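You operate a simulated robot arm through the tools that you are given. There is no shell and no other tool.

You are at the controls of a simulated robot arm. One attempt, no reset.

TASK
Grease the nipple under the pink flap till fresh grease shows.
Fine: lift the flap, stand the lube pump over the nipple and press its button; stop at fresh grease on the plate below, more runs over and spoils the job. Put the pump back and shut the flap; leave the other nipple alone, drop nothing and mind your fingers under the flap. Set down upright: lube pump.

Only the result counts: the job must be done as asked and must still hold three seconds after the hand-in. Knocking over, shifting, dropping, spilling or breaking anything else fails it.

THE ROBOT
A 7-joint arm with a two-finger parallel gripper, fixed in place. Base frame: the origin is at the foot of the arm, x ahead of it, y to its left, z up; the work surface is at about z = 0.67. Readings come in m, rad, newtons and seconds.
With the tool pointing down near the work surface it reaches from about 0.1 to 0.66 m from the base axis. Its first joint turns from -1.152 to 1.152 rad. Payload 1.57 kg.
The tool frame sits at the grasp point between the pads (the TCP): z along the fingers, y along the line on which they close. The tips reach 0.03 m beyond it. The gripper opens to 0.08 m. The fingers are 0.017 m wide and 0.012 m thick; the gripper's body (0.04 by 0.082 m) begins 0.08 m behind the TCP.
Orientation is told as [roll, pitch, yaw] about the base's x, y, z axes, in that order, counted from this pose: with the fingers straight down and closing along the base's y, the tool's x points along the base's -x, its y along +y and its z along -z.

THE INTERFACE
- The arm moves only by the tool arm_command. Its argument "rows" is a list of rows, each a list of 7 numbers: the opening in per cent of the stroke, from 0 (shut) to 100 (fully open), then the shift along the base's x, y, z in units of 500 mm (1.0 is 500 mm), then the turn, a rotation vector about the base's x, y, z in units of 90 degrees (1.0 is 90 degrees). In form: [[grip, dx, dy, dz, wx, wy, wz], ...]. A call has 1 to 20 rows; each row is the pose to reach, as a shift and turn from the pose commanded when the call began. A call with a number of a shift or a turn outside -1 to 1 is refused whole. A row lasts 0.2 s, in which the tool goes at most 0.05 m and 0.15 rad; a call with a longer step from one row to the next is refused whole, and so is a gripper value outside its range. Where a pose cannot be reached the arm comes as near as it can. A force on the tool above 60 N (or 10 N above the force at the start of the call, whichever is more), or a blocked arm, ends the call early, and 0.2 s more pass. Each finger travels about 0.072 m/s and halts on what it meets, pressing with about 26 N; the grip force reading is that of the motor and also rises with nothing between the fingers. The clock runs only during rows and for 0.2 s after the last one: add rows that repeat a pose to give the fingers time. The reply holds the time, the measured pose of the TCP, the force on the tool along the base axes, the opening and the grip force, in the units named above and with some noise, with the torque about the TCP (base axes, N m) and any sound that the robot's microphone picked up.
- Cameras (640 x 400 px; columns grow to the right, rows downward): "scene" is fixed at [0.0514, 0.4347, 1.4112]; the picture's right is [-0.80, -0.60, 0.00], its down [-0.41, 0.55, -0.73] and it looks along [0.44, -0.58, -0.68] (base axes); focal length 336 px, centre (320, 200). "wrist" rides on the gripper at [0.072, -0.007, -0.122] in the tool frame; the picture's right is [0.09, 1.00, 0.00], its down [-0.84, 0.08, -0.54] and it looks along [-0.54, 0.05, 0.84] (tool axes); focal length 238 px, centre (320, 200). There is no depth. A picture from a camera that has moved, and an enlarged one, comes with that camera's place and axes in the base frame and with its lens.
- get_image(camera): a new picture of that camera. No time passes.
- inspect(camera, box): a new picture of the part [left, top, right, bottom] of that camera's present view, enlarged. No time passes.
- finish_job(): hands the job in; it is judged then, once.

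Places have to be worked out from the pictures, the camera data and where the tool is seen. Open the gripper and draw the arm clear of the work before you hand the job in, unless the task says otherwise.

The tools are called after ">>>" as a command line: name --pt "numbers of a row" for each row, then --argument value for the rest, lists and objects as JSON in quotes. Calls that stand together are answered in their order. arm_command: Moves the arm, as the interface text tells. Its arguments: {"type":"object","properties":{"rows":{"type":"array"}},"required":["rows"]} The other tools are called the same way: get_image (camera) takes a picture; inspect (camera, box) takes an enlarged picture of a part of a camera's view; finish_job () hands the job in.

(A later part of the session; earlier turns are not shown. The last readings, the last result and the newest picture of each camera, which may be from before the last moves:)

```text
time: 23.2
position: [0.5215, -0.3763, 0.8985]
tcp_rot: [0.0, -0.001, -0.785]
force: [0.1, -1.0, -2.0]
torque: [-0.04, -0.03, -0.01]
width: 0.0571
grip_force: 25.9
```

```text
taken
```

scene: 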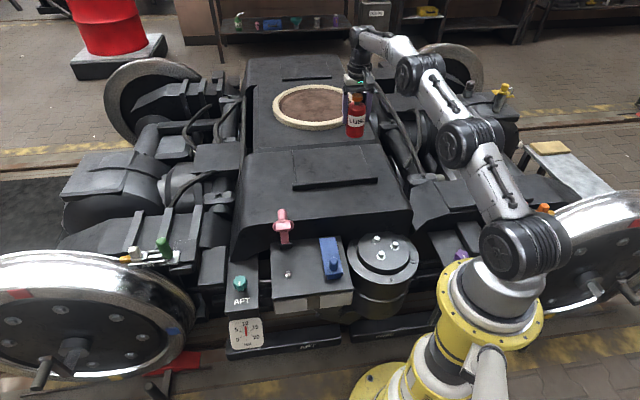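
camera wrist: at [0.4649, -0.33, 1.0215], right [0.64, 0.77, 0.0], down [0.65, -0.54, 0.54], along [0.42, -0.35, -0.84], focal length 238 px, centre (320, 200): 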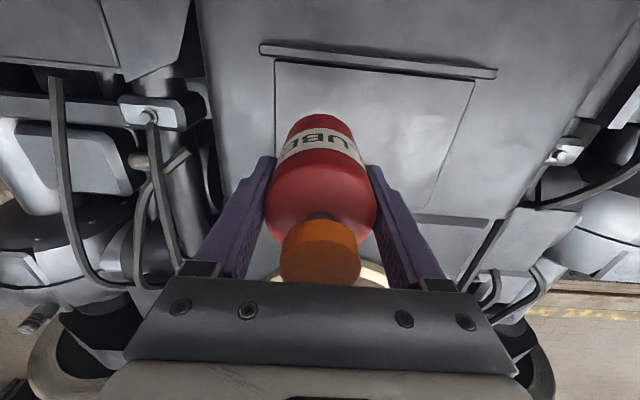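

The pump is held securely and weighs about 2 N. I'll zoom in on the nipple and the standing flap to fix the nipple's place.

>>> inspect --camera "scene" --box '[265, 255, 310, 290]'

>>> inspect --camera "scene" --box '[260, 235, 360, 315]'

```text
11.43 times, centred on (288, 272) of scene
camera zoom: at [0.0514, 0.4347, 1.4112], right [-0.8, -0.6, 0.0], down [-0.41, 0.55, -0.73], along [0.44, -0.58, -0.68], focal length 3838 px, centre (691, -629)
```

zoom: 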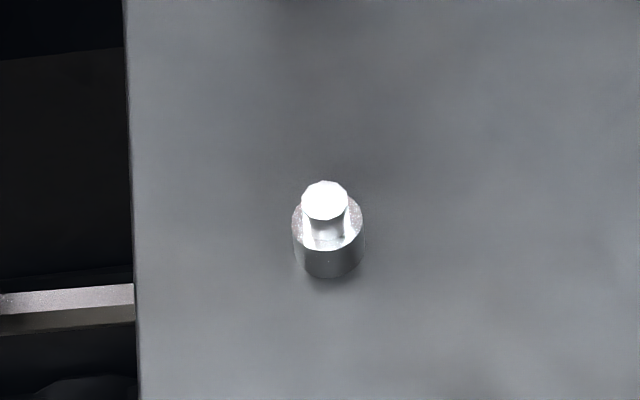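

```text
5.00 times, centred on (310, 275) of scene
camera zoom: at [0.0514, 0.4347, 1.4112], right [-0.8, -0.6, 0.0], down [-0.41, 0.55, -0.73], along [0.44, -0.58, -0.68], focal length 1679 px, centre (370, -175)
```

zoom: 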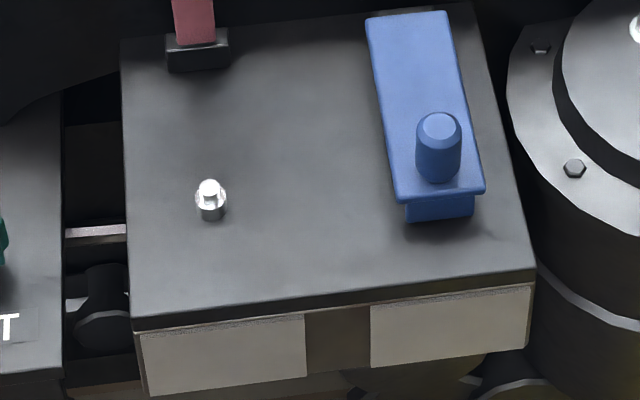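

The nipple's base centre is at about (0.4625,0.040), with its top at z≈0.60. I'll carry the pump level at z=0.90, well over the flap, to above the nipple.

>>> arm_command --pt "0 -0.0046 0.0334 0 0 0 0" --pt "0 -0.0139 0.1002 0 0 0 0" --pt "0 -0.0254 0.1837 0 0 0 0" --pt "0 -0.0381 0.2756 0 0 0 0" --pt "0 -0.0509 0.3675 0 0 0 0" --pt "0 -0.0636 0.4594 0 0 0 0" --pt "0 -0.0763 0.5512 0 0 0 0" --pt "0 -0.089 0.6431 0 0 0 0" --pt "0 -0.1006 0.7266 0 0 0 0" --pt "0 -0.1098 0.7934 0 0 0 0" --pt "0 -0.1156 0.8352 0 0 0 0" --pt "0 -0.1156 0.8352 0 0 0 0" --pt "0 -0.1156 0.8352 0 0 0 0"

>>> get_image --camera "wrist"

>>> get_image --camera "scene"

```text
time: 26.0
position: [0.4629, 0.0407, 0.9]
tcp_rot: [0.001, 0.0, -0.785]
force: [0.4, 0.5, -1.7]
torque: [-0.02, -0.02, -0.05]
width: 0.0572
grip_force: 26.8
```

```text
taken
camera wrist: at [0.4069, 0.0869, 1.0223], right [0.64, 0.77, 0.0], down [0.65, -0.54, 0.54], along [0.42, -0.35, -0.84], focal length 238 px, centre (320, 200)
```

wrist: 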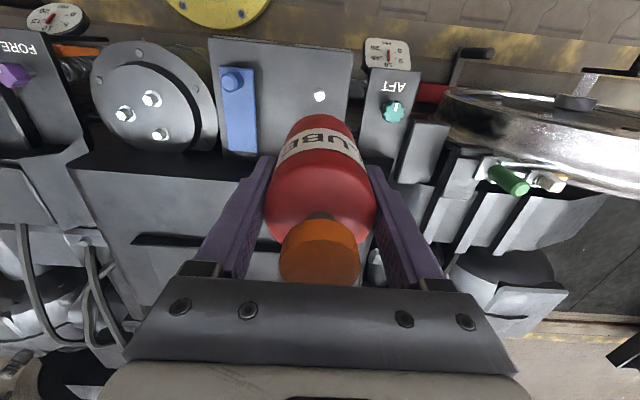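

```text
taken
```

scene: 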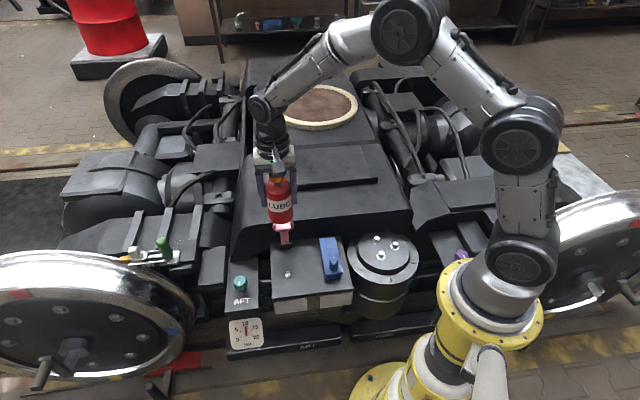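

The nipple shows right where the tool axis points. I'll zoom in to measure the remaining offset and check the flap.

>>> inspect --camera "wrist" --box '[280, 70, 360, 130]'

>>> inspect --camera "scene" --box '[240, 160, 340, 290]'

```text
6.67 times, centred on (320, 100) of wrist
camera zoom: at [0.4069, 0.0869, 1.0223], right [0.64, 0.77, 0.0], down [0.65, -0.54, 0.54], along [0.42, -0.35, -0.84], focal length 1589 px, centre (320, 867)
```

zoom: 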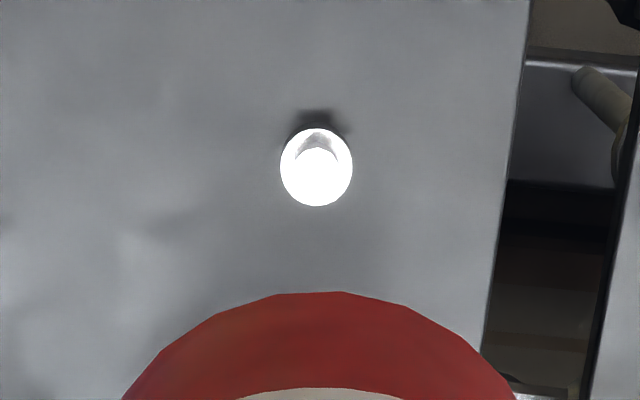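

```text
3.08 times, centred on (290, 225) of scene
camera zoom: at [0.0514, 0.4347, 1.4112], right [-0.8, -0.6, 0.0], down [-0.41, 0.55, -0.73], along [0.44, -0.58, -0.68], focal length 1033 px, centre (412, 123)
```

zoom: 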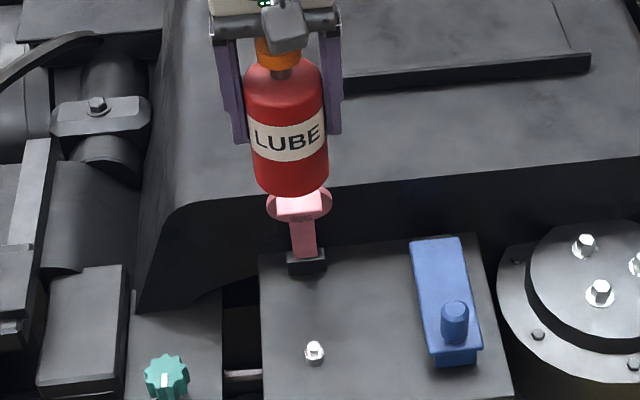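

Combining both cameras, I put the nipple about 1.4 mm toward -u and 1.4 mm toward +v from the pump axis, with the box top at z≈0.584. I'll correct that and lower to leave the pump bottom about 3 cm above the nipple.

>>> arm_command --pt "0 -0.004 0 -0.04 0 0 0" --pt "0 -0.004 0 -0.11 0 0 0" --pt "0 -0.004 0 -0.18 0 0 0" --pt "0 -0.004 0 -0.25 0 0 0" --pt "0 -0.004 0 -0.31 0 0 0" --pt "0 -0.004 0 -0.36 0 0 0" --pt "0 -0.004 0 -0.39 0 0 0" --pt "0 -0.004 0 -0.4 0 0 0" --pt "0 -0.004 0 -0.4 0 0 0" --pt "0 -0.004 0 -0.4 0 0 0"

>>> inspect --camera "scene" --box '[250, 200, 340, 290]'

>>> get_image --camera "wrist"

```text
time: 28.2
position: [0.4635, 0.041, 0.6998]
tcp_rot: [0.0, 0.001, -0.784]
force: [-0.7, 0.6, -1.8]
torque: [0.02, -0.02, -0.01]
width: 0.0573
grip_force: 26.4
```

```text
4.44 times, centred on (295, 245) of scene
camera zoom: at [0.0514, 0.4347, 1.4112], right [-0.8, -0.6, 0.0], down [-0.41, 0.55, -0.73], along [0.44, -0.58, -0.68], focal length 1493 px, centre (431, 0)
```

zoom: 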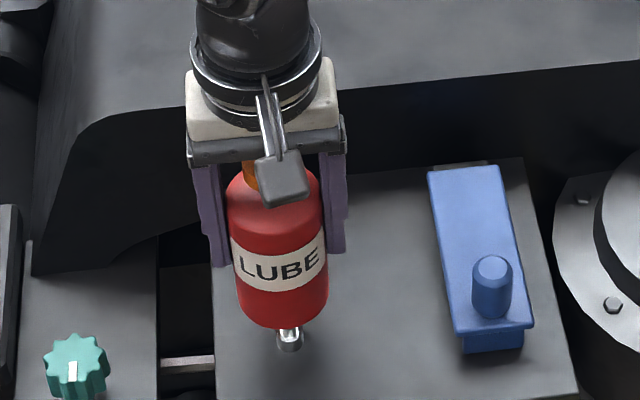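

```text
taken
camera wrist: at [0.4062, 0.0869, 0.8216], right [0.64, 0.77, 0.0], down [0.65, -0.54, 0.54], along [0.42, -0.35, -0.84], focal length 238 px, centre (320, 200)
```

wrist: 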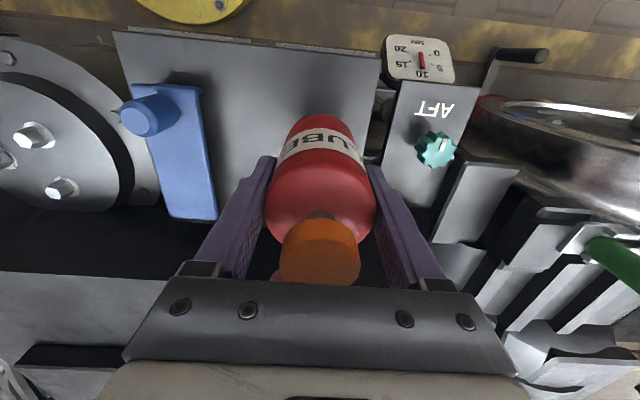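

The nipple now shows just under the pump's front edge. I'll zoom in strongly to check the alignment.

>>> inspect --camera "scene" --box '[292, 243, 332, 283]'

>>> inspect --camera "scene" --box '[285, 235, 335, 285]'

```text
10.00 times, centred on (312, 263) of scene
camera zoom: at [0.0514, 0.4347, 1.4112], right [-0.8, -0.6, 0.0], down [-0.41, 0.55, -0.73], along [0.44, -0.58, -0.68], focal length 3359 px, centre (400, -430)
```

zoom: 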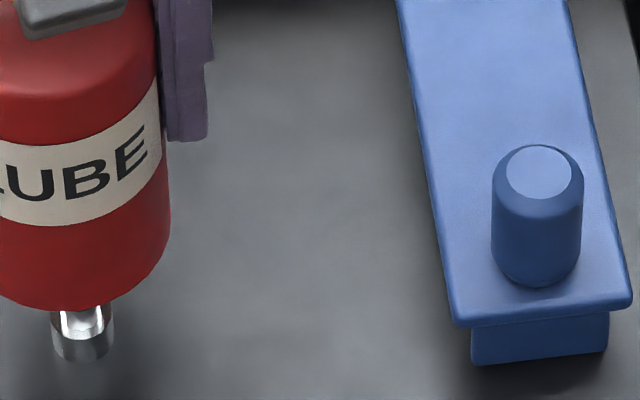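

```text
8.00 times, centred on (310, 260) of scene
camera zoom: at [0.0514, 0.4347, 1.4112], right [-0.8, -0.6, 0.0], down [-0.41, 0.55, -0.73], along [0.44, -0.58, -0.68], focal length 2687 px, centre (400, -280)
```

zoom: 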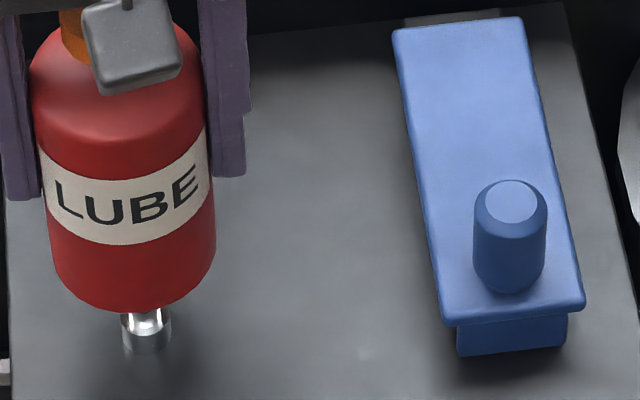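

The pump sits about 1.4 mm toward +u and 1 mm toward -v of the nipple. I'll correct that and lower another 15 mm, then check again.

>>> arm_command --pt "0 -0.004 -0.0004 0 0 0 0" --pt "0 -0.004 -0.0004 -0.015 0 0 0" --pt "0 -0.004 -0.0004 -0.03 0 0 0" --pt "0 -0.004 -0.0004 -0.03 0 0 0" --pt "0 -0.004 -0.0004 -0.03 0 0 0" --pt "0 -0.004 -0.0004 -0.03 0 0 0"

>>> inspect --camera "scene" --box '[260, 240, 310, 290]'

>>> get_image --camera "wrist"

```text
time: 29.6
position: [0.4586, 0.0394, 0.6848]
tcp_rot: [-0.001, 0.001, -0.784]
force: [0.6, 0.6, -1.4]
torque: [-0.02, 0.02, -0.01]
width: 0.0571
grip_force: 25.6
```

```text
8.00 times, centred on (285, 265) of scene
camera zoom: at [0.0514, 0.4347, 1.4112], right [-0.8, -0.6, 0.0], down [-0.41, 0.55, -0.73], along [0.44, -0.58, -0.68], focal length 2687 px, centre (600, -320)
```

zoom: 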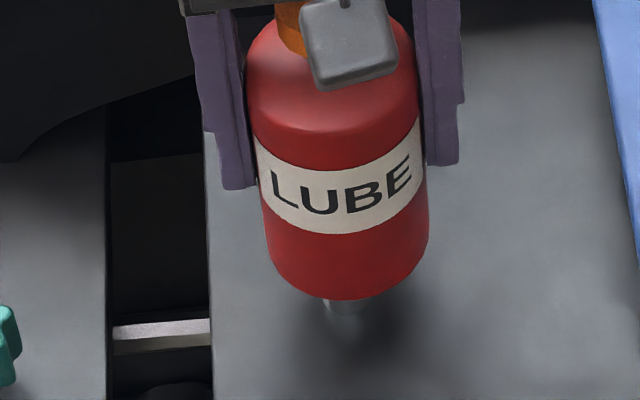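

```text
taken
camera wrist: at [0.4025, 0.0853, 0.8068], right [0.64, 0.77, 0.0], down [0.65, -0.54, 0.54], along [0.42, -0.35, -0.84], focal length 238 px, centre (320, 200)
```

wrist: 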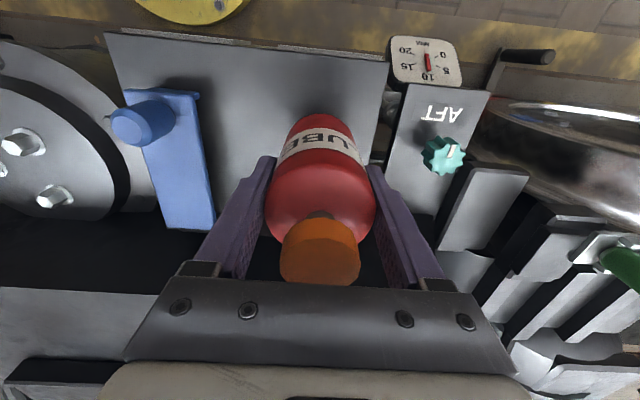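

Now the pump is about 2.4 mm toward -u; the front-back alignment is good. I'll correct the sideways offset and hold to let it settle.

>>> arm_command --pt "0 0.0034 0.0034 0 0 0 0" --pt "0 0.0034 0.0034 0 0 0 0" --pt "0 0.0034 0.0034 0 0 0 0" --pt "0 0.0034 0.0034 0 0 0 0" --pt "0 0.0034 0.0034 0 0 0 0"

>>> inspect --camera "scene" --box '[260, 240, 310, 290]'

```text
time: 30.8
position: [0.4609, 0.0428, 0.6855]
tcp_rot: [0.0, 0.0, -0.787]
force: [-0.2, 0.8, -1.7]
torque: [0.0, 0.02, 0.01]
width: 0.0571
grip_force: 25.6
```

```text
8.00 times, centred on (285, 265) of scene
camera zoom: at [0.0514, 0.4347, 1.4112], right [-0.8, -0.6, 0.0], down [-0.41, 0.55, -0.73], along [0.44, -0.58, -0.68], focal length 2687 px, centre (600, -320)
```

zoom: 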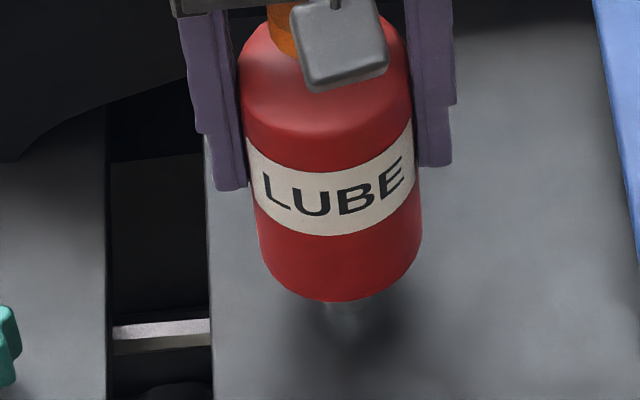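

The pump is now centred over the nipple within about 0.5 mm in both directions. I'll lower it in small steps, watching the vertical force.

>>> arm_command --pt "0 0 0 -0.01 0 0 0" --pt "0 0 0 -0.02 0 0 0" --pt "0 0 0 -0.03 0 0 0" --pt "0 0 0 -0.036 0 0 0" --pt "0 0 0 -0.036 0 0 0" --pt "0 0 0 -0.036 0 0 0"

>>> inspect --camera "scene" --box '[260, 240, 310, 290]'

```text
time: 32.2
position: [0.4604, 0.0418, 0.6664]
tcp_rot: [-0.001, 0.0, -0.783]
force: [-0.1, 0.2, -2.2]
torque: [-0.02, -0.05, 0.03]
width: 0.057
grip_force: 25.5
```

```text
8.00 times, centred on (285, 265) of scene
camera zoom: at [0.0514, 0.4347, 1.4112], right [-0.8, -0.6, 0.0], down [-0.41, 0.55, -0.73], along [0.44, -0.58, -0.68], focal length 2687 px, centre (600, -320)
```

zoom: 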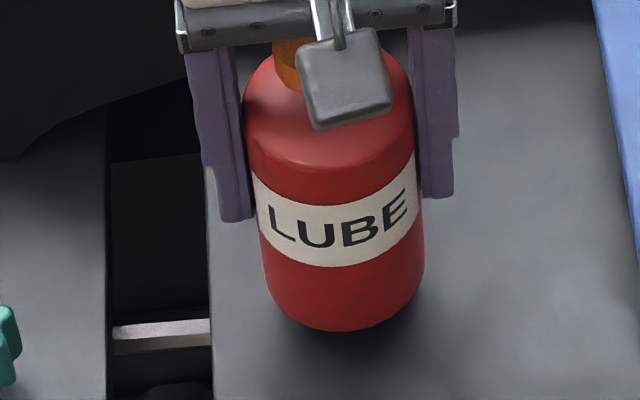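

No contact yet (only the pump's own weight). I'll lower a further 4 mm.

>>> arm_command --pt "0 0 0 -0.004 0 0 0" --pt "0 0 0 -0.008 0 0 0" --pt "0 0 0 -0.008 0 0 0"

```text
time: 33.0
position: [0.4613, 0.0406, 0.6633]
tcp_rot: [0.001, 0.002, -0.786]
force: [0.2, -0.6, -1.9]
torque: [0.01, -0.01, -0.02]
width: 0.0575
grip_force: 26.3
```

Still no contact at TCP z≈0.663; another 5 mm down in small steps.

>>> arm_command --pt "0 0 0 -0.005 0 0 0" --pt "0 0 0 -0.01 0 0 0" --pt "0 0 0 -0.01 0 0 0"

>>> inspect --camera "scene" --box '[260, 240, 310, 290]'

```text
time: 33.8
position: [0.4612, 0.042, 0.6578]
tcp_rot: [-0.001, 0.0, -0.784]
force: [-0.2, 0.1, -1.2]
torque: [-0.01, -0.01, 0.01]
width: 0.0571
grip_force: 26.3
```

```text
8.00 times, centred on (285, 265) of scene
camera zoom: at [0.0514, 0.4347, 1.4112], right [-0.8, -0.6, 0.0], down [-0.41, 0.55, -0.73], along [0.44, -0.58, -0.68], focal length 2687 px, centre (600, -320)
```

zoom: 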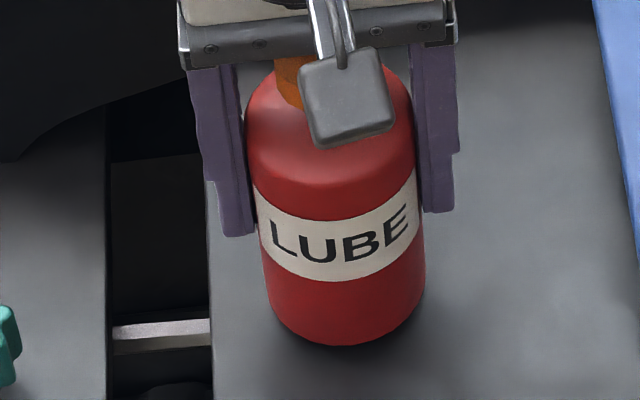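

Still free, so the pump's base is hollow enough to pass over the nipple. I'll lower another 5 mm.

>>> arm_command --pt "0 0 0 -0.005 0 0 0" --pt "0 0 0 -0.01 0 0 0" --pt "0 0 0 -0.01 0 0 0"

```text
time: 34.6
position: [0.4614, 0.0418, 0.6539]
tcp_rot: [0.0, -0.001, -0.784]
force: [0.9, 0.4, -2.0]
torque: [0.03, 0.01, 0.03]
width: 0.0573
grip_force: 25.6
```

No contact yet at z≈0.653; another 3 mm.

>>> arm_command --pt "0 0 0 -0.003 0 0 0" --pt "0 0 0 -0.006 0 0 0" --pt "0 0 0 -0.006 0 0 0"

>>> inspect --camera "scene" --box '[260, 240, 310, 290]'

```text
time: 35.4
position: [0.4602, 0.041, 0.6508]
tcp_rot: [0.001, -0.001, -0.785]
force: [-0.6, -0.4, -2.5]
torque: [0.01, -0.01, 0.01]
width: 0.057
grip_force: 26.1
```

```text
8.00 times, centred on (285, 265) of scene
camera zoom: at [0.0514, 0.4347, 1.4112], right [-0.8, -0.6, 0.0], down [-0.41, 0.55, -0.73], along [0.44, -0.58, -0.68], focal length 2687 px, centre (600, -320)
```

zoom: 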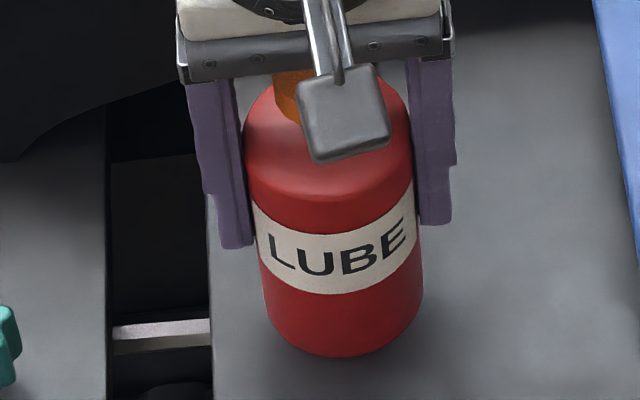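

By the pixels the pump's base is still about 3-4 mm above the box. I'll go down 2.5 mm more.

>>> arm_command --pt "0 0 0 -0.0025 0 0 0" --pt "0 0 0 -0.005 0 0 0" --pt "0 0 0 -0.005 0 0 0"

```text
time: 36.2
position: [0.462, 0.0418, 0.6493]
tcp_rot: [0.001, -0.002, -0.784]
force: [-5.6, -2.5, 22.8]
torque: [-0.54, 0.6, -0.05]
width: 0.0573
grip_force: 25.6
```

Contact: 23 N upward at TCP z≈0.649, which matches the pump standing on the box. I'll relieve the pressure by 1 mm and take a look before releasing.

>>> arm_command --pt "0 0 0 0.001 0 0 0" --pt "0 0 0 0.002 0 0 0" --pt "0 0 0 0.002 0 0 0"

>>> inspect --camera "scene" --box '[255, 210, 325, 290]'

>>> get_image --camera "wrist"

```text
time: 37.0
position: [0.4616, 0.0421, 0.6486]
tcp_rot: [0.002, 0.001, -0.783]
force: [0.7, -4.2, 9.5]
torque: [-0.44, 0.12, 0.06]
width: 0.0572
grip_force: 26.1
```

```text
5.00 times, centred on (290, 250) of scene
camera zoom: at [0.0512, 0.4347, 1.4112], right [-0.8, -0.6, 0.0], down [-0.41, 0.55, -0.73], along [0.44, -0.58, -0.68], focal length 1679 px, centre (470, -50)
```

zoom: 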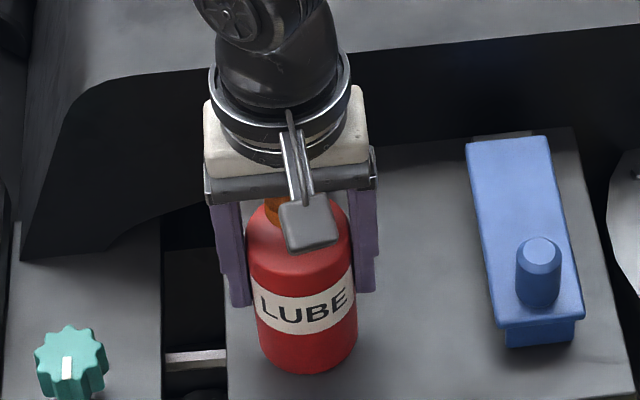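

```text
taken
camera wrist: at [0.4056, 0.0885, 0.771], right [0.64, 0.77, 0.0], down [0.65, -0.54, 0.54], along [0.42, -0.35, -0.84], focal length 238 px, centre (320, 200)
```

wrist: 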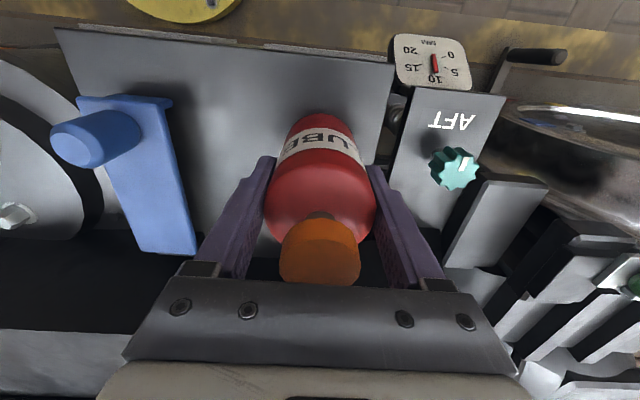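

The load is down to about 9 N. I'll zoom in on the pump's foot to check for a gap below it.

>>> inspect --camera "scene" --box '[272, 255, 307, 285]'

>>> inspect --camera "wrist" --box '[250, 80, 400, 200]'

```text
13.33 times, centred on (290, 270) of scene
camera zoom: at [0.0512, 0.4347, 1.4112], right [-0.8, -0.6, 0.0], down [-0.41, 0.55, -0.73], along [0.44, -0.58, -0.68], focal length 4478 px, centre (727, -733)
```

zoom: 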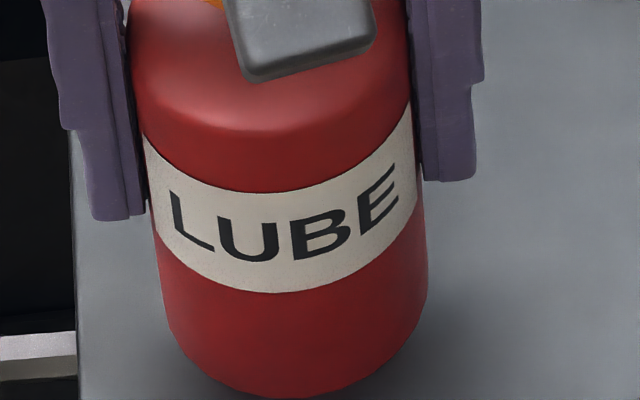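

```text
3.33 times, centred on (325, 140) of wrist
camera zoom: at [0.4056, 0.0885, 0.771], right [0.64, 0.77, 0.0], down [0.65, -0.54, 0.54], along [0.42, -0.35, -0.84], focal length 794 px, centre (303, 400)
```

zoom: 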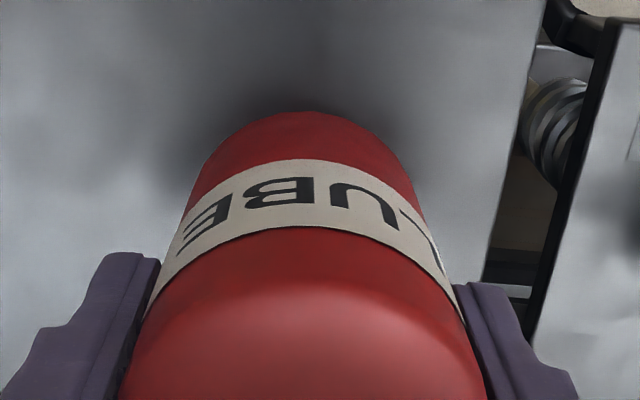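

The foot looks flush with the box all around. I'll ease the last load off and open the fingers gently.

>>> arm_command --pt "0 0 0 0.001 0 0 0" --pt "0 0 0 0.001 0 0 0" --pt "73 0 0 0.001 0 0 0" --pt "76 0 0 0.001 0 0 0" --pt "80 0 0 0.001 0 0 0" --pt "86 0 0 0.001 0 0 0" --pt "93 0 0 0.001 0 0 0" --pt "100 0 0 0.001 0 0 0" --pt "100 0 0 0.001 0 0 0"

>>> inspect --camera "scene" --box '[255, 210, 325, 290]'

>>> get_image --camera "wrist"

```text
time: 39.0
position: [0.4605, 0.0426, 0.6493]
tcp_rot: [-0.001, 0.0, -0.784]
force: [-1.2, 0.5, 0.1]
torque: [-0.01, -0.02, 0.03]
width: 0.0801
grip_force: 0.0
```

```text
5.00 times, centred on (290, 250) of scene
camera zoom: at [0.0514, 0.4347, 1.4112], right [-0.8, -0.6, 0.0], down [-0.41, 0.55, -0.73], along [0.44, -0.58, -0.68], focal length 1679 px, centre (470, -50)
```

zoom: 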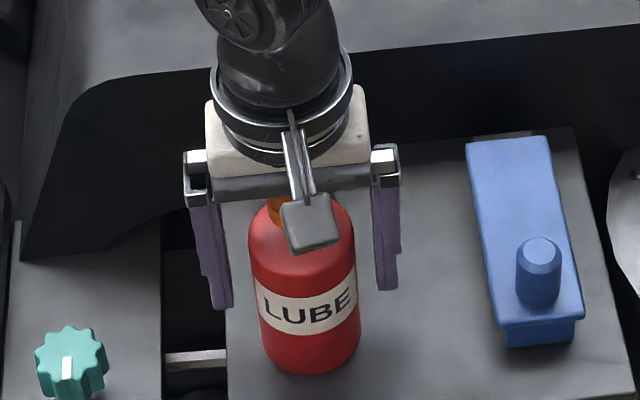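

```text
taken
camera wrist: at [0.405, 0.088, 0.7712], right [0.64, 0.77, 0.0], down [0.65, -0.54, 0.54], along [0.42, -0.35, -0.84], focal length 238 px, centre (320, 200)
```

wrist: 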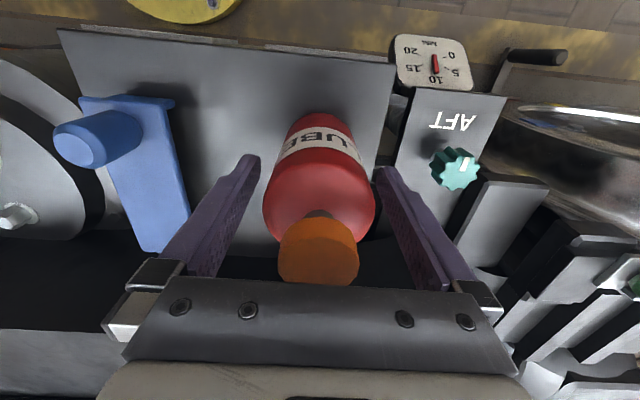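

The pump stands freely on its own. I'll raise the open gripper straight up clear of the cap.

>>> arm_command --pt "100 0 0 0.03 0 0 0" --pt "100 0 0 0.08 0 0 0" --pt "100 0 0 0.14 0 0 0" --pt "100 0 0 0.2 0 0 0" --pt "100 0 0 0.26 0 0 0" --pt "100 0 0 0.28 0 0 0" --pt "100 0 0 0.28 0 0 0" --pt "0 0 0 0.28 0 0 0" --pt "0 0 0 0.28 0 0 0" --pt "0 0 0 0.28 0 0 0" --pt "0 0 0 0.28 0 0 0"

>>> get_image --camera "wrist"

>>> inspect --camera "scene" --box '[245, 190, 345, 310]'

```text
time: 41.4
position: [0.4618, 0.0429, 0.7897]
tcp_rot: [-0.001, -0.001, -0.786]
force: [-0.3, 0.5, 0.1]
torque: [0.0, -0.02, -0.02]
width: 0.0
grip_force: 21.4
```

```text
taken
camera wrist: at [0.4058, 0.089, 0.9111], right [0.64, 0.77, 0.0], down [0.65, -0.54, 0.54], along [0.42, -0.35, -0.84], focal length 238 px, centre (320, 200)
```

wrist: 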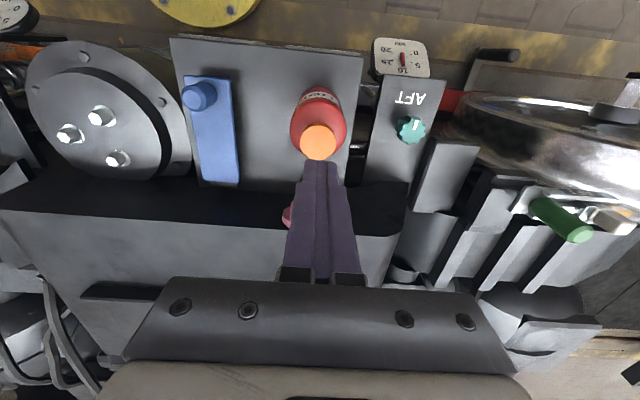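

```text
3.33 times, centred on (295, 250) of scene
camera zoom: at [0.0514, 0.4347, 1.4112], right [-0.8, -0.6, 0.0], down [-0.41, 0.55, -0.73], along [0.44, -0.58, -0.68], focal length 1120 px, centre (403, 33)
```

zoom: 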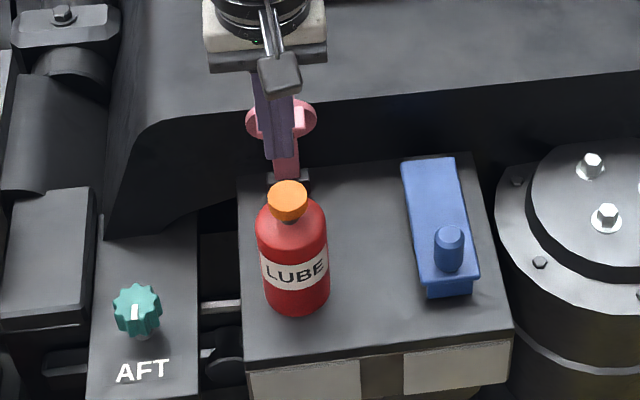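

The pump stands upright and the fingers are shut above it. I'll zoom in to centre the fingertips on the cap before pressing, and note how the plate on the front face looks now.

>>> inspect --camera "wrist" --box '[280, 80, 360, 190]'

>>> inspect --camera "scene" --box '[265, 275, 360, 320]'

```text
3.64 times, centred on (320, 135) of wrist
camera zoom: at [0.4058, 0.089, 0.9111], right [0.64, 0.77, 0.0], down [0.65, -0.54, 0.54], along [0.42, -0.35, -0.84], focal length 867 px, centre (320, 436)
```

zoom: 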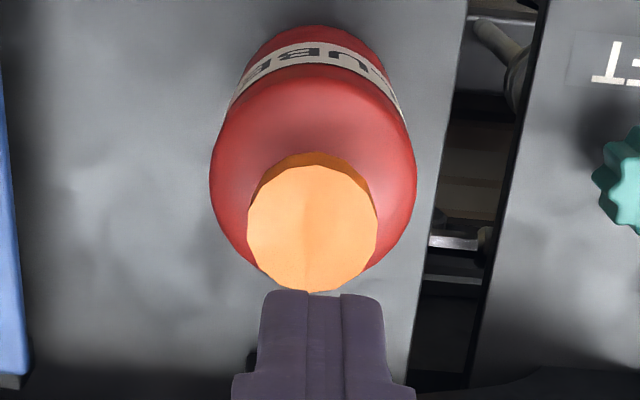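

```text
6.74 times, centred on (312, 298) of scene
camera zoom: at [0.0514, 0.4347, 1.4112], right [-0.8, -0.6, 0.0], down [-0.41, 0.55, -0.73], along [0.44, -0.58, -0.68], focal length 2263 px, centre (370, -457)
```

zoom: 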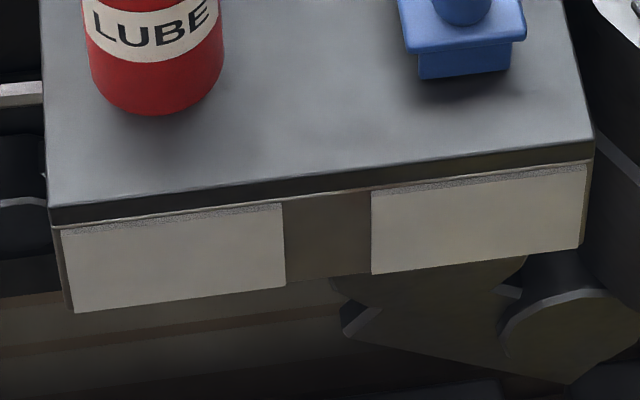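

The cap is about 2.4 mm toward -u and 2.2 mm toward +v from the fingertip axis. Both plates are clean now. I'll correct and lower until the tips are just above the cap.

>>> arm_command --pt "0 -0.0065 0 0 0 0 0" --pt "0 -0.0065 0 -0.03 0 0 0" --pt "0 -0.0065 0 -0.06 0 0 0" --pt "0 -0.0065 0 -0.08 0 0 0" --pt "0 -0.0065 0 -0.088 0 0 0" --pt "0 -0.0065 0 -0.088 0 0 0" --pt "0 -0.0065 0 -0.088 0 0 0"

>>> inspect --camera "wrist" --box '[260, 90, 380, 240]'

>>> inspect --camera "scene" --box '[255, 210, 325, 290]'

```text
time: 43.0
position: [0.4574, 0.0423, 0.7467]
tcp_rot: [0.0, 0.001, -0.785]
force: [-0.4, 0.0, -0.5]
torque: [0.0, -0.03, -0.02]
width: 0.0
grip_force: 21.4
```

```text
2.67 times, centred on (320, 165) of wrist
camera zoom: at [0.4012, 0.0892, 0.8672], right [0.64, 0.77, 0.0], down [0.65, -0.54, 0.54], along [0.42, -0.35, -0.84], focal length 636 px, centre (320, 293)
```

zoom: 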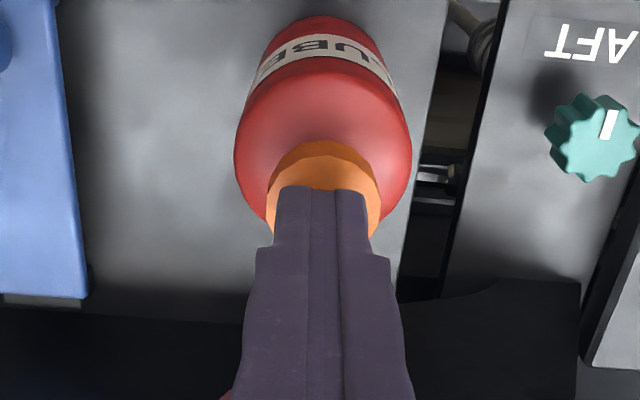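

```text
5.00 times, centred on (290, 250) of scene
camera zoom: at [0.0514, 0.4347, 1.4112], right [-0.8, -0.6, 0.0], down [-0.41, 0.55, -0.73], along [0.44, -0.58, -0.68], focal length 1679 px, centre (470, -50)
```

zoom: 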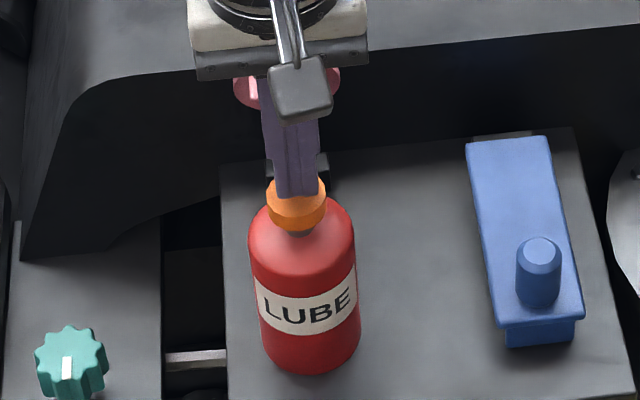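

The fingertips are centred over the cap. I'll come down in small steps until I feel it.

>>> arm_command --pt "0 0 0 -0.006 0 0 0" --pt "0 0 0 -0.012 0 0 0" --pt "0 0 0 -0.012 0 0 0"

```text
time: 43.8
position: [0.4573, 0.0422, 0.7398]
tcp_rot: [0.0, 0.0, -0.784]
force: [-1.2, 0.0, 0.1]
torque: [-0.02, 0.02, -0.01]
width: 0.0
grip_force: 21.1
```

No contact yet with the tips at z≈0.710; another 2 mm.

>>> arm_command --pt "0 0 0 -0.004 0 0 0" --pt "0 0 0 -0.004 0 0 0"

>>> inspect --camera "scene" --box '[270, 220, 320, 270]'

```text
time: 44.4
position: [0.4578, 0.0439, 0.7374]
tcp_rot: [-0.001, 0.0, -0.785]
force: [-1.0, 0.2, 0.8]
torque: [0.02, -0.05, -0.01]
width: 0.0002
grip_force: 21.1
```

```text
8.00 times, centred on (295, 245) of scene
camera zoom: at [0.0514, 0.4347, 1.4112], right [-0.8, -0.6, 0.0], down [-0.41, 0.55, -0.73], along [0.44, -0.58, -0.68], focal length 2687 px, centre (520, -160)
```

zoom: 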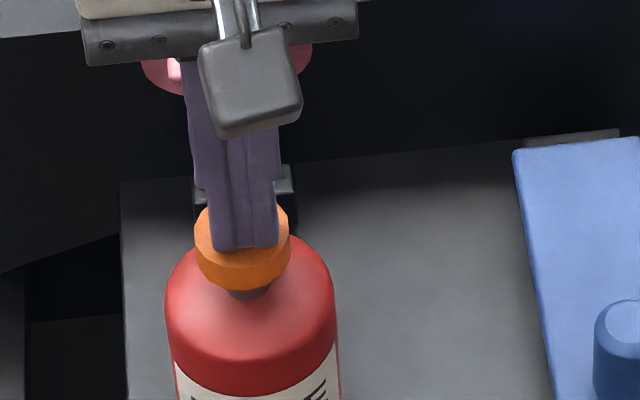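

Nearly touching; I'll go down another 2 mm.

>>> arm_command --pt "0 0 0 -0.004 0 0 0" --pt "0 0 0 -0.004 0 0 0"

```text
time: 45.0
position: [0.4569, 0.044, 0.7354]
tcp_rot: [-0.002, -0.002, -0.782]
force: [-0.4, 0.3, 1.4]
torque: [0.04, 0.02, 0.03]
width: 0.0
grip_force: 21.1
```

The force is 1.4 N, perhaps first touch. Another 2 mm.

>>> arm_command --pt "0 0 0 -0.004 0 0 0" --pt "0 0 0 -0.004 0 0 0"

>>> inspect --camera "scene" --box '[270, 220, 320, 270]'

>>> inspect --camera "scene" --box '[265, 275, 360, 320]'

```text
time: 45.6
position: [0.4579, 0.0422, 0.7324]
tcp_rot: [-0.001, 0.0, -0.786]
force: [-0.1, 0.7, 1.9]
torque: [0.04, 0.0, 0.04]
width: 0.0
grip_force: 21.0
```

```text
8.00 times, centred on (295, 245) of scene
camera zoom: at [0.0514, 0.4347, 1.4112], right [-0.8, -0.6, 0.0], down [-0.41, 0.55, -0.73], along [0.44, -0.58, -0.68], focal length 2687 px, centre (520, -160)
```

zoom: 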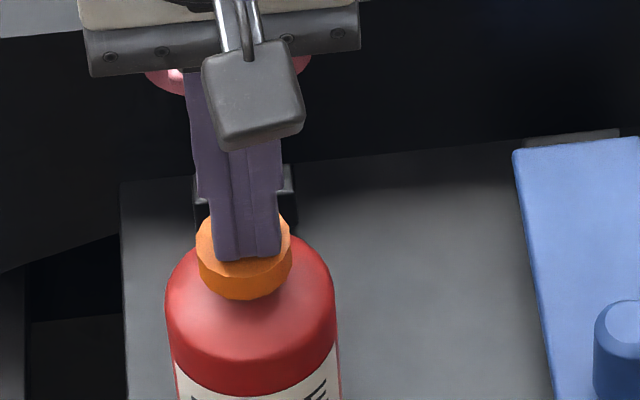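

```text
6.74 times, centred on (312, 298) of scene
camera zoom: at [0.0514, 0.4347, 1.4112], right [-0.8, -0.6, 0.0], down [-0.41, 0.55, -0.73], along [0.44, -0.58, -0.68], focal length 2263 px, centre (370, -457)
```

zoom: 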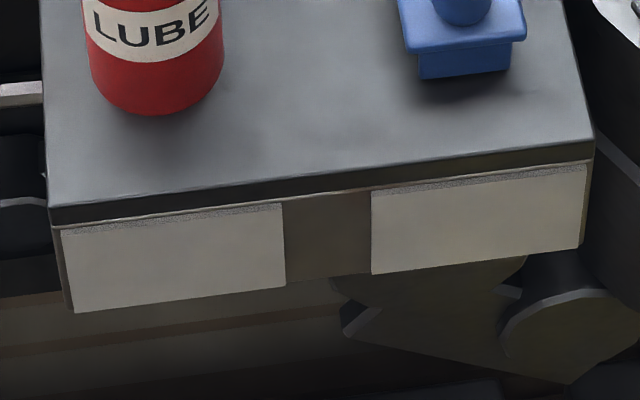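

The cap is going down on a soft spring (about 2 N), so the button is moving. I'll press another 2 mm and watch for sound and plate changes.

>>> arm_command --pt "0 0 0 -0.004 0 0 0" --pt "0 0 0 -0.004 0 0 0"

>>> inspect --camera "scene" --box '[265, 275, 360, 320]'

```text
time: 46.2
position: [0.4568, 0.0427, 0.7308]
tcp_rot: [0.0, 0.0, -0.784]
force: [-0.2, -0.1, 2.4]
torque: [-0.03, -0.01, 0.0]
width: 0.0
grip_force: 21.3
```

```text
6.74 times, centred on (312, 298) of scene
camera zoom: at [0.0513, 0.4347, 1.4112], right [-0.8, -0.6, 0.0], down [-0.41, 0.55, -0.73], along [0.44, -0.58, -0.68], focal length 2263 px, centre (370, -457)
```

zoom: 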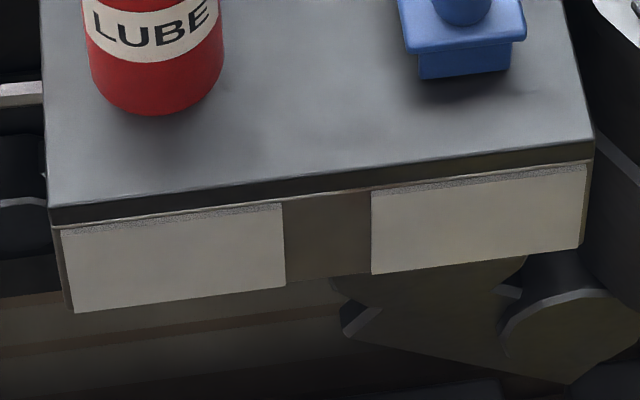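

The force is 2.4 N with no sound and no grease yet. Another 2 mm.

>>> arm_command --pt "0 0 0 -0.004 0 0 0" --pt "0 0 0 -0.004 0 0 0"

>>> inspect --camera "scene" --box '[265, 220, 345, 320]'

```text
time: 46.8
position: [0.458, 0.043, 0.7285]
tcp_rot: [0.001, 0.001, -0.784]
force: [0.8, 1.5, 2.5]
torque: [0.05, -0.01, 0.01]
width: 0.0002
grip_force: 21.3
```

```text
4.00 times, centred on (305, 270) of scene
camera zoom: at [0.0513, 0.4348, 1.4112], right [-0.8, -0.6, 0.0], down [-0.41, 0.55, -0.73], along [0.44, -0.58, -0.68], focal length 1343 px, centre (380, -80)
```

zoom: 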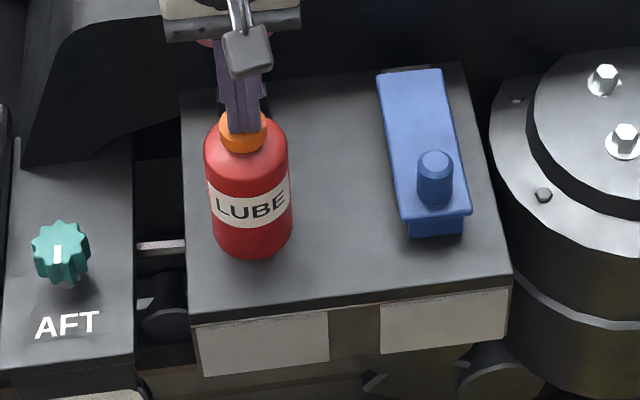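

The cap is nearly down on the shoulder. Another 1.5 mm.

>>> arm_command --pt "0 0 0 -0.003 0 0 0" --pt "0 0 0 -0.003 0 0 0"

>>> inspect --camera "scene" --box '[265, 275, 360, 320]'

>>> inspect --camera "scene" --box '[270, 220, 320, 270]'

```text
time: 47.4
position: [0.4582, 0.0407, 0.7274]
tcp_rot: [0.001, -0.001, -0.784]
force: [-1.6, 0.9, 2.2]
torque: [0.02, 0.04, -0.02]
width: 0.0
grip_force: 21.3
```

```text
6.74 times, centred on (312, 298) of scene
camera zoom: at [0.0513, 0.4348, 1.4112], right [-0.8, -0.6, 0.0], down [-0.41, 0.55, -0.73], along [0.44, -0.58, -0.68], focal length 2263 px, centre (370, -457)
```

zoom: 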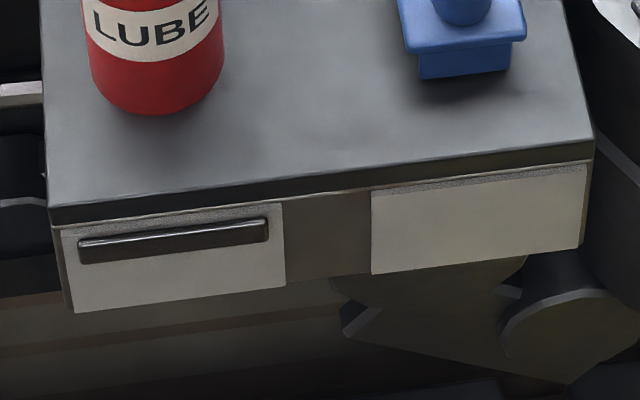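

```text
8.00 times, centred on (295, 245) of scene
camera zoom: at [0.0513, 0.4348, 1.4112], right [-0.8, -0.6, 0.0], down [-0.41, 0.55, -0.73], along [0.44, -0.58, -0.68], focal length 2687 px, centre (520, -160)
```

zoom: 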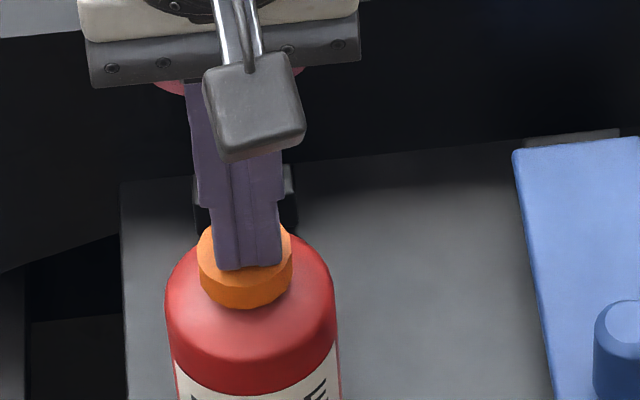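

After that step a strip appeared on the plate below the pink flap. I'll zoom in to judge whether it is old or fresh grease before doing anything else.

>>> inspect --camera "scene" --box '[270, 300, 312, 324]'

>>> get_image --camera "wrist"

```text
15.24 times, centred on (291, 312) of scene
camera zoom: at [0.0513, 0.4348, 1.4112], right [-0.8, -0.6, 0.0], down [-0.41, 0.55, -0.73], along [0.44, -0.58, -0.68], focal length 5118 px, centre (762, -1507)
```

zoom: 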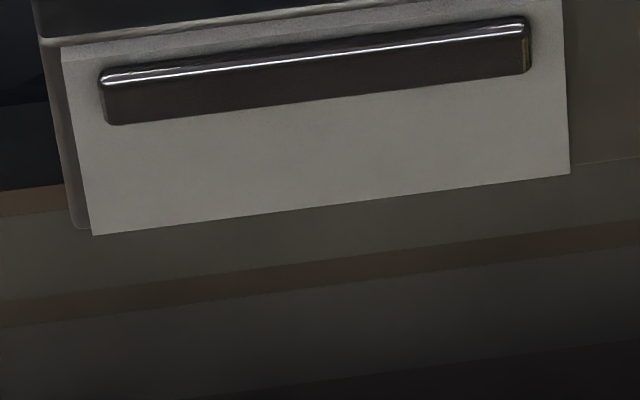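

```text
taken
camera wrist: at [0.4015, 0.0884, 0.8494], right [0.64, 0.77, 0.0], down [0.65, -0.54, 0.54], along [0.42, -0.35, -0.84], focal length 238 px, centre (320, 200)
```

wrist: 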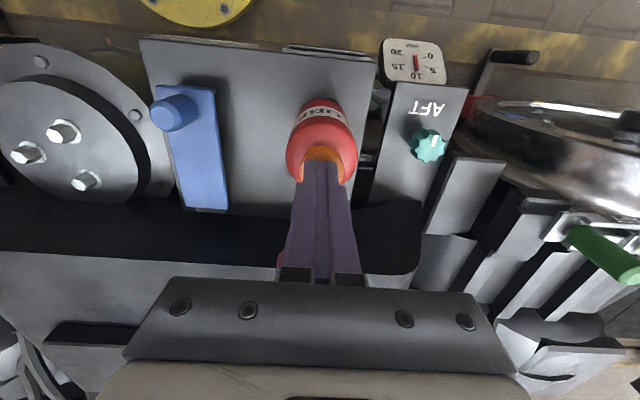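

The bead is black-brown, like old spent grease. I'll enlarge it further to be sure of its colour, including the yellowish tint at its right end.

>>> inspect --camera "scene" --box '[296, 301, 308, 309]'

>>> inspect --camera "scene" --box '[274, 302, 290, 314]'

>>> inspect --camera "wrist" --box '[270, 35, 390, 75]'

```text
16.00 times, centred on (302, 305) of scene
camera zoom: at [0.0513, 0.4348, 1.4112], right [-0.8, -0.6, 0.0], down [-0.41, 0.55, -0.73], along [0.44, -0.58, -0.68], focal length 5374 px, centre (608, -1480)
```

zoom: 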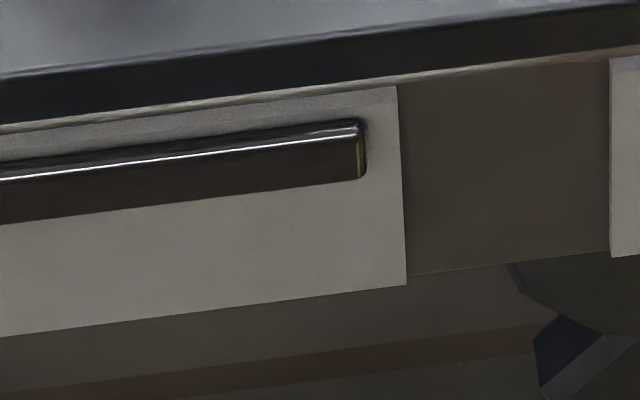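

```text
16.00 times, centred on (282, 308) of scene
camera zoom: at [0.0513, 0.4348, 1.4112], right [-0.8, -0.6, 0.0], down [-0.41, 0.55, -0.73], along [0.44, -0.58, -0.68], focal length 5374 px, centre (928, -1528)
```

zoom: 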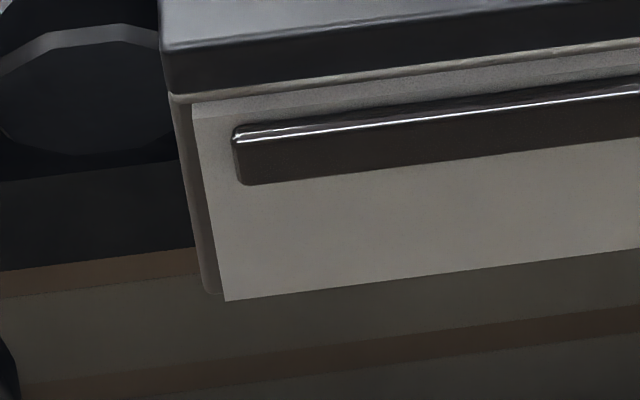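

```text
5.33 times, centred on (330, 55) of wrist
camera zoom: at [0.4015, 0.0884, 0.8494], right [0.64, 0.77, 0.0], down [0.65, -0.54, 0.54], along [0.42, -0.35, -0.84], focal length 1271 px, centre (267, 973)
```

zoom: 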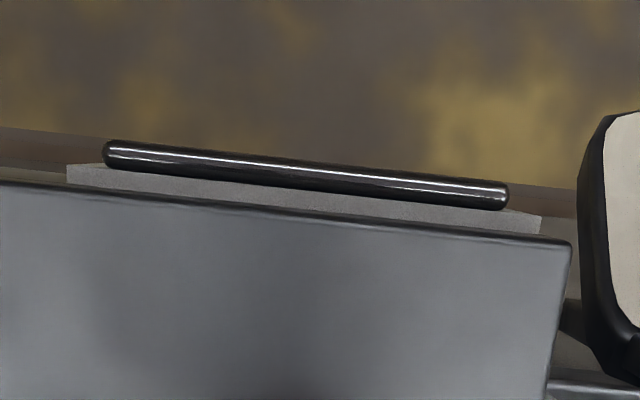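

It is glossy black, so old grease; the yellow tint is only a reflection of the robot's base. I'll let the button come up now and see whether the plate changes.

>>> arm_command --pt "0 0 0 0.02 0 0 0" --pt "0 0 0 0.026 0 0 0" --pt "0 0 0 0.026 0 0 0"

>>> inspect --camera "scene" --box '[265, 275, 360, 320]'

>>> inspect --camera "scene" --box '[255, 210, 325, 290]'

```text
time: 48.2
position: [0.4558, 0.0425, 0.7393]
tcp_rot: [-0.001, -0.002, -0.785]
force: [-0.3, 0.0, -0.9]
torque: [0.01, -0.02, 0.0]
width: 0.0
grip_force: 21.0
```

```text
6.74 times, centred on (312, 298) of scene
camera zoom: at [0.0514, 0.4347, 1.4112], right [-0.8, -0.6, 0.0], down [-0.41, 0.55, -0.73], along [0.44, -0.58, -0.68], focal length 2263 px, centre (370, -457)
```

zoom: 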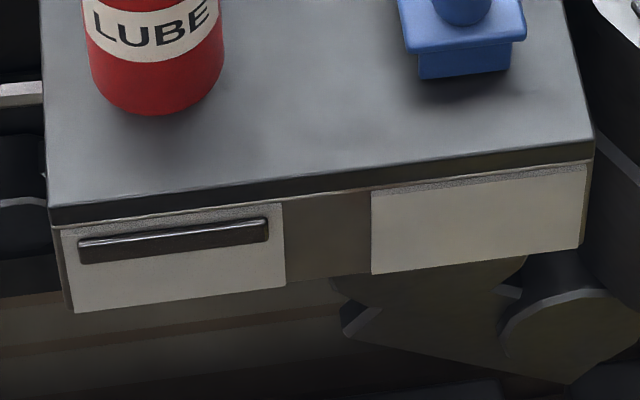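

```text
5.00 times, centred on (290, 250) of scene
camera zoom: at [0.0514, 0.4347, 1.4112], right [-0.8, -0.6, 0.0], down [-0.41, 0.55, -0.73], along [0.44, -0.58, -0.68], focal length 1679 px, centre (470, -50)
```

zoom: 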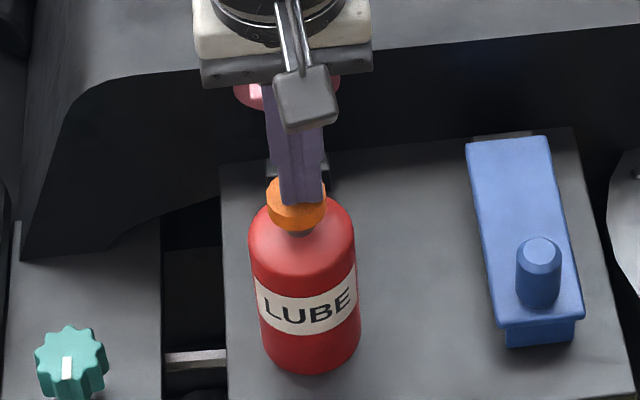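

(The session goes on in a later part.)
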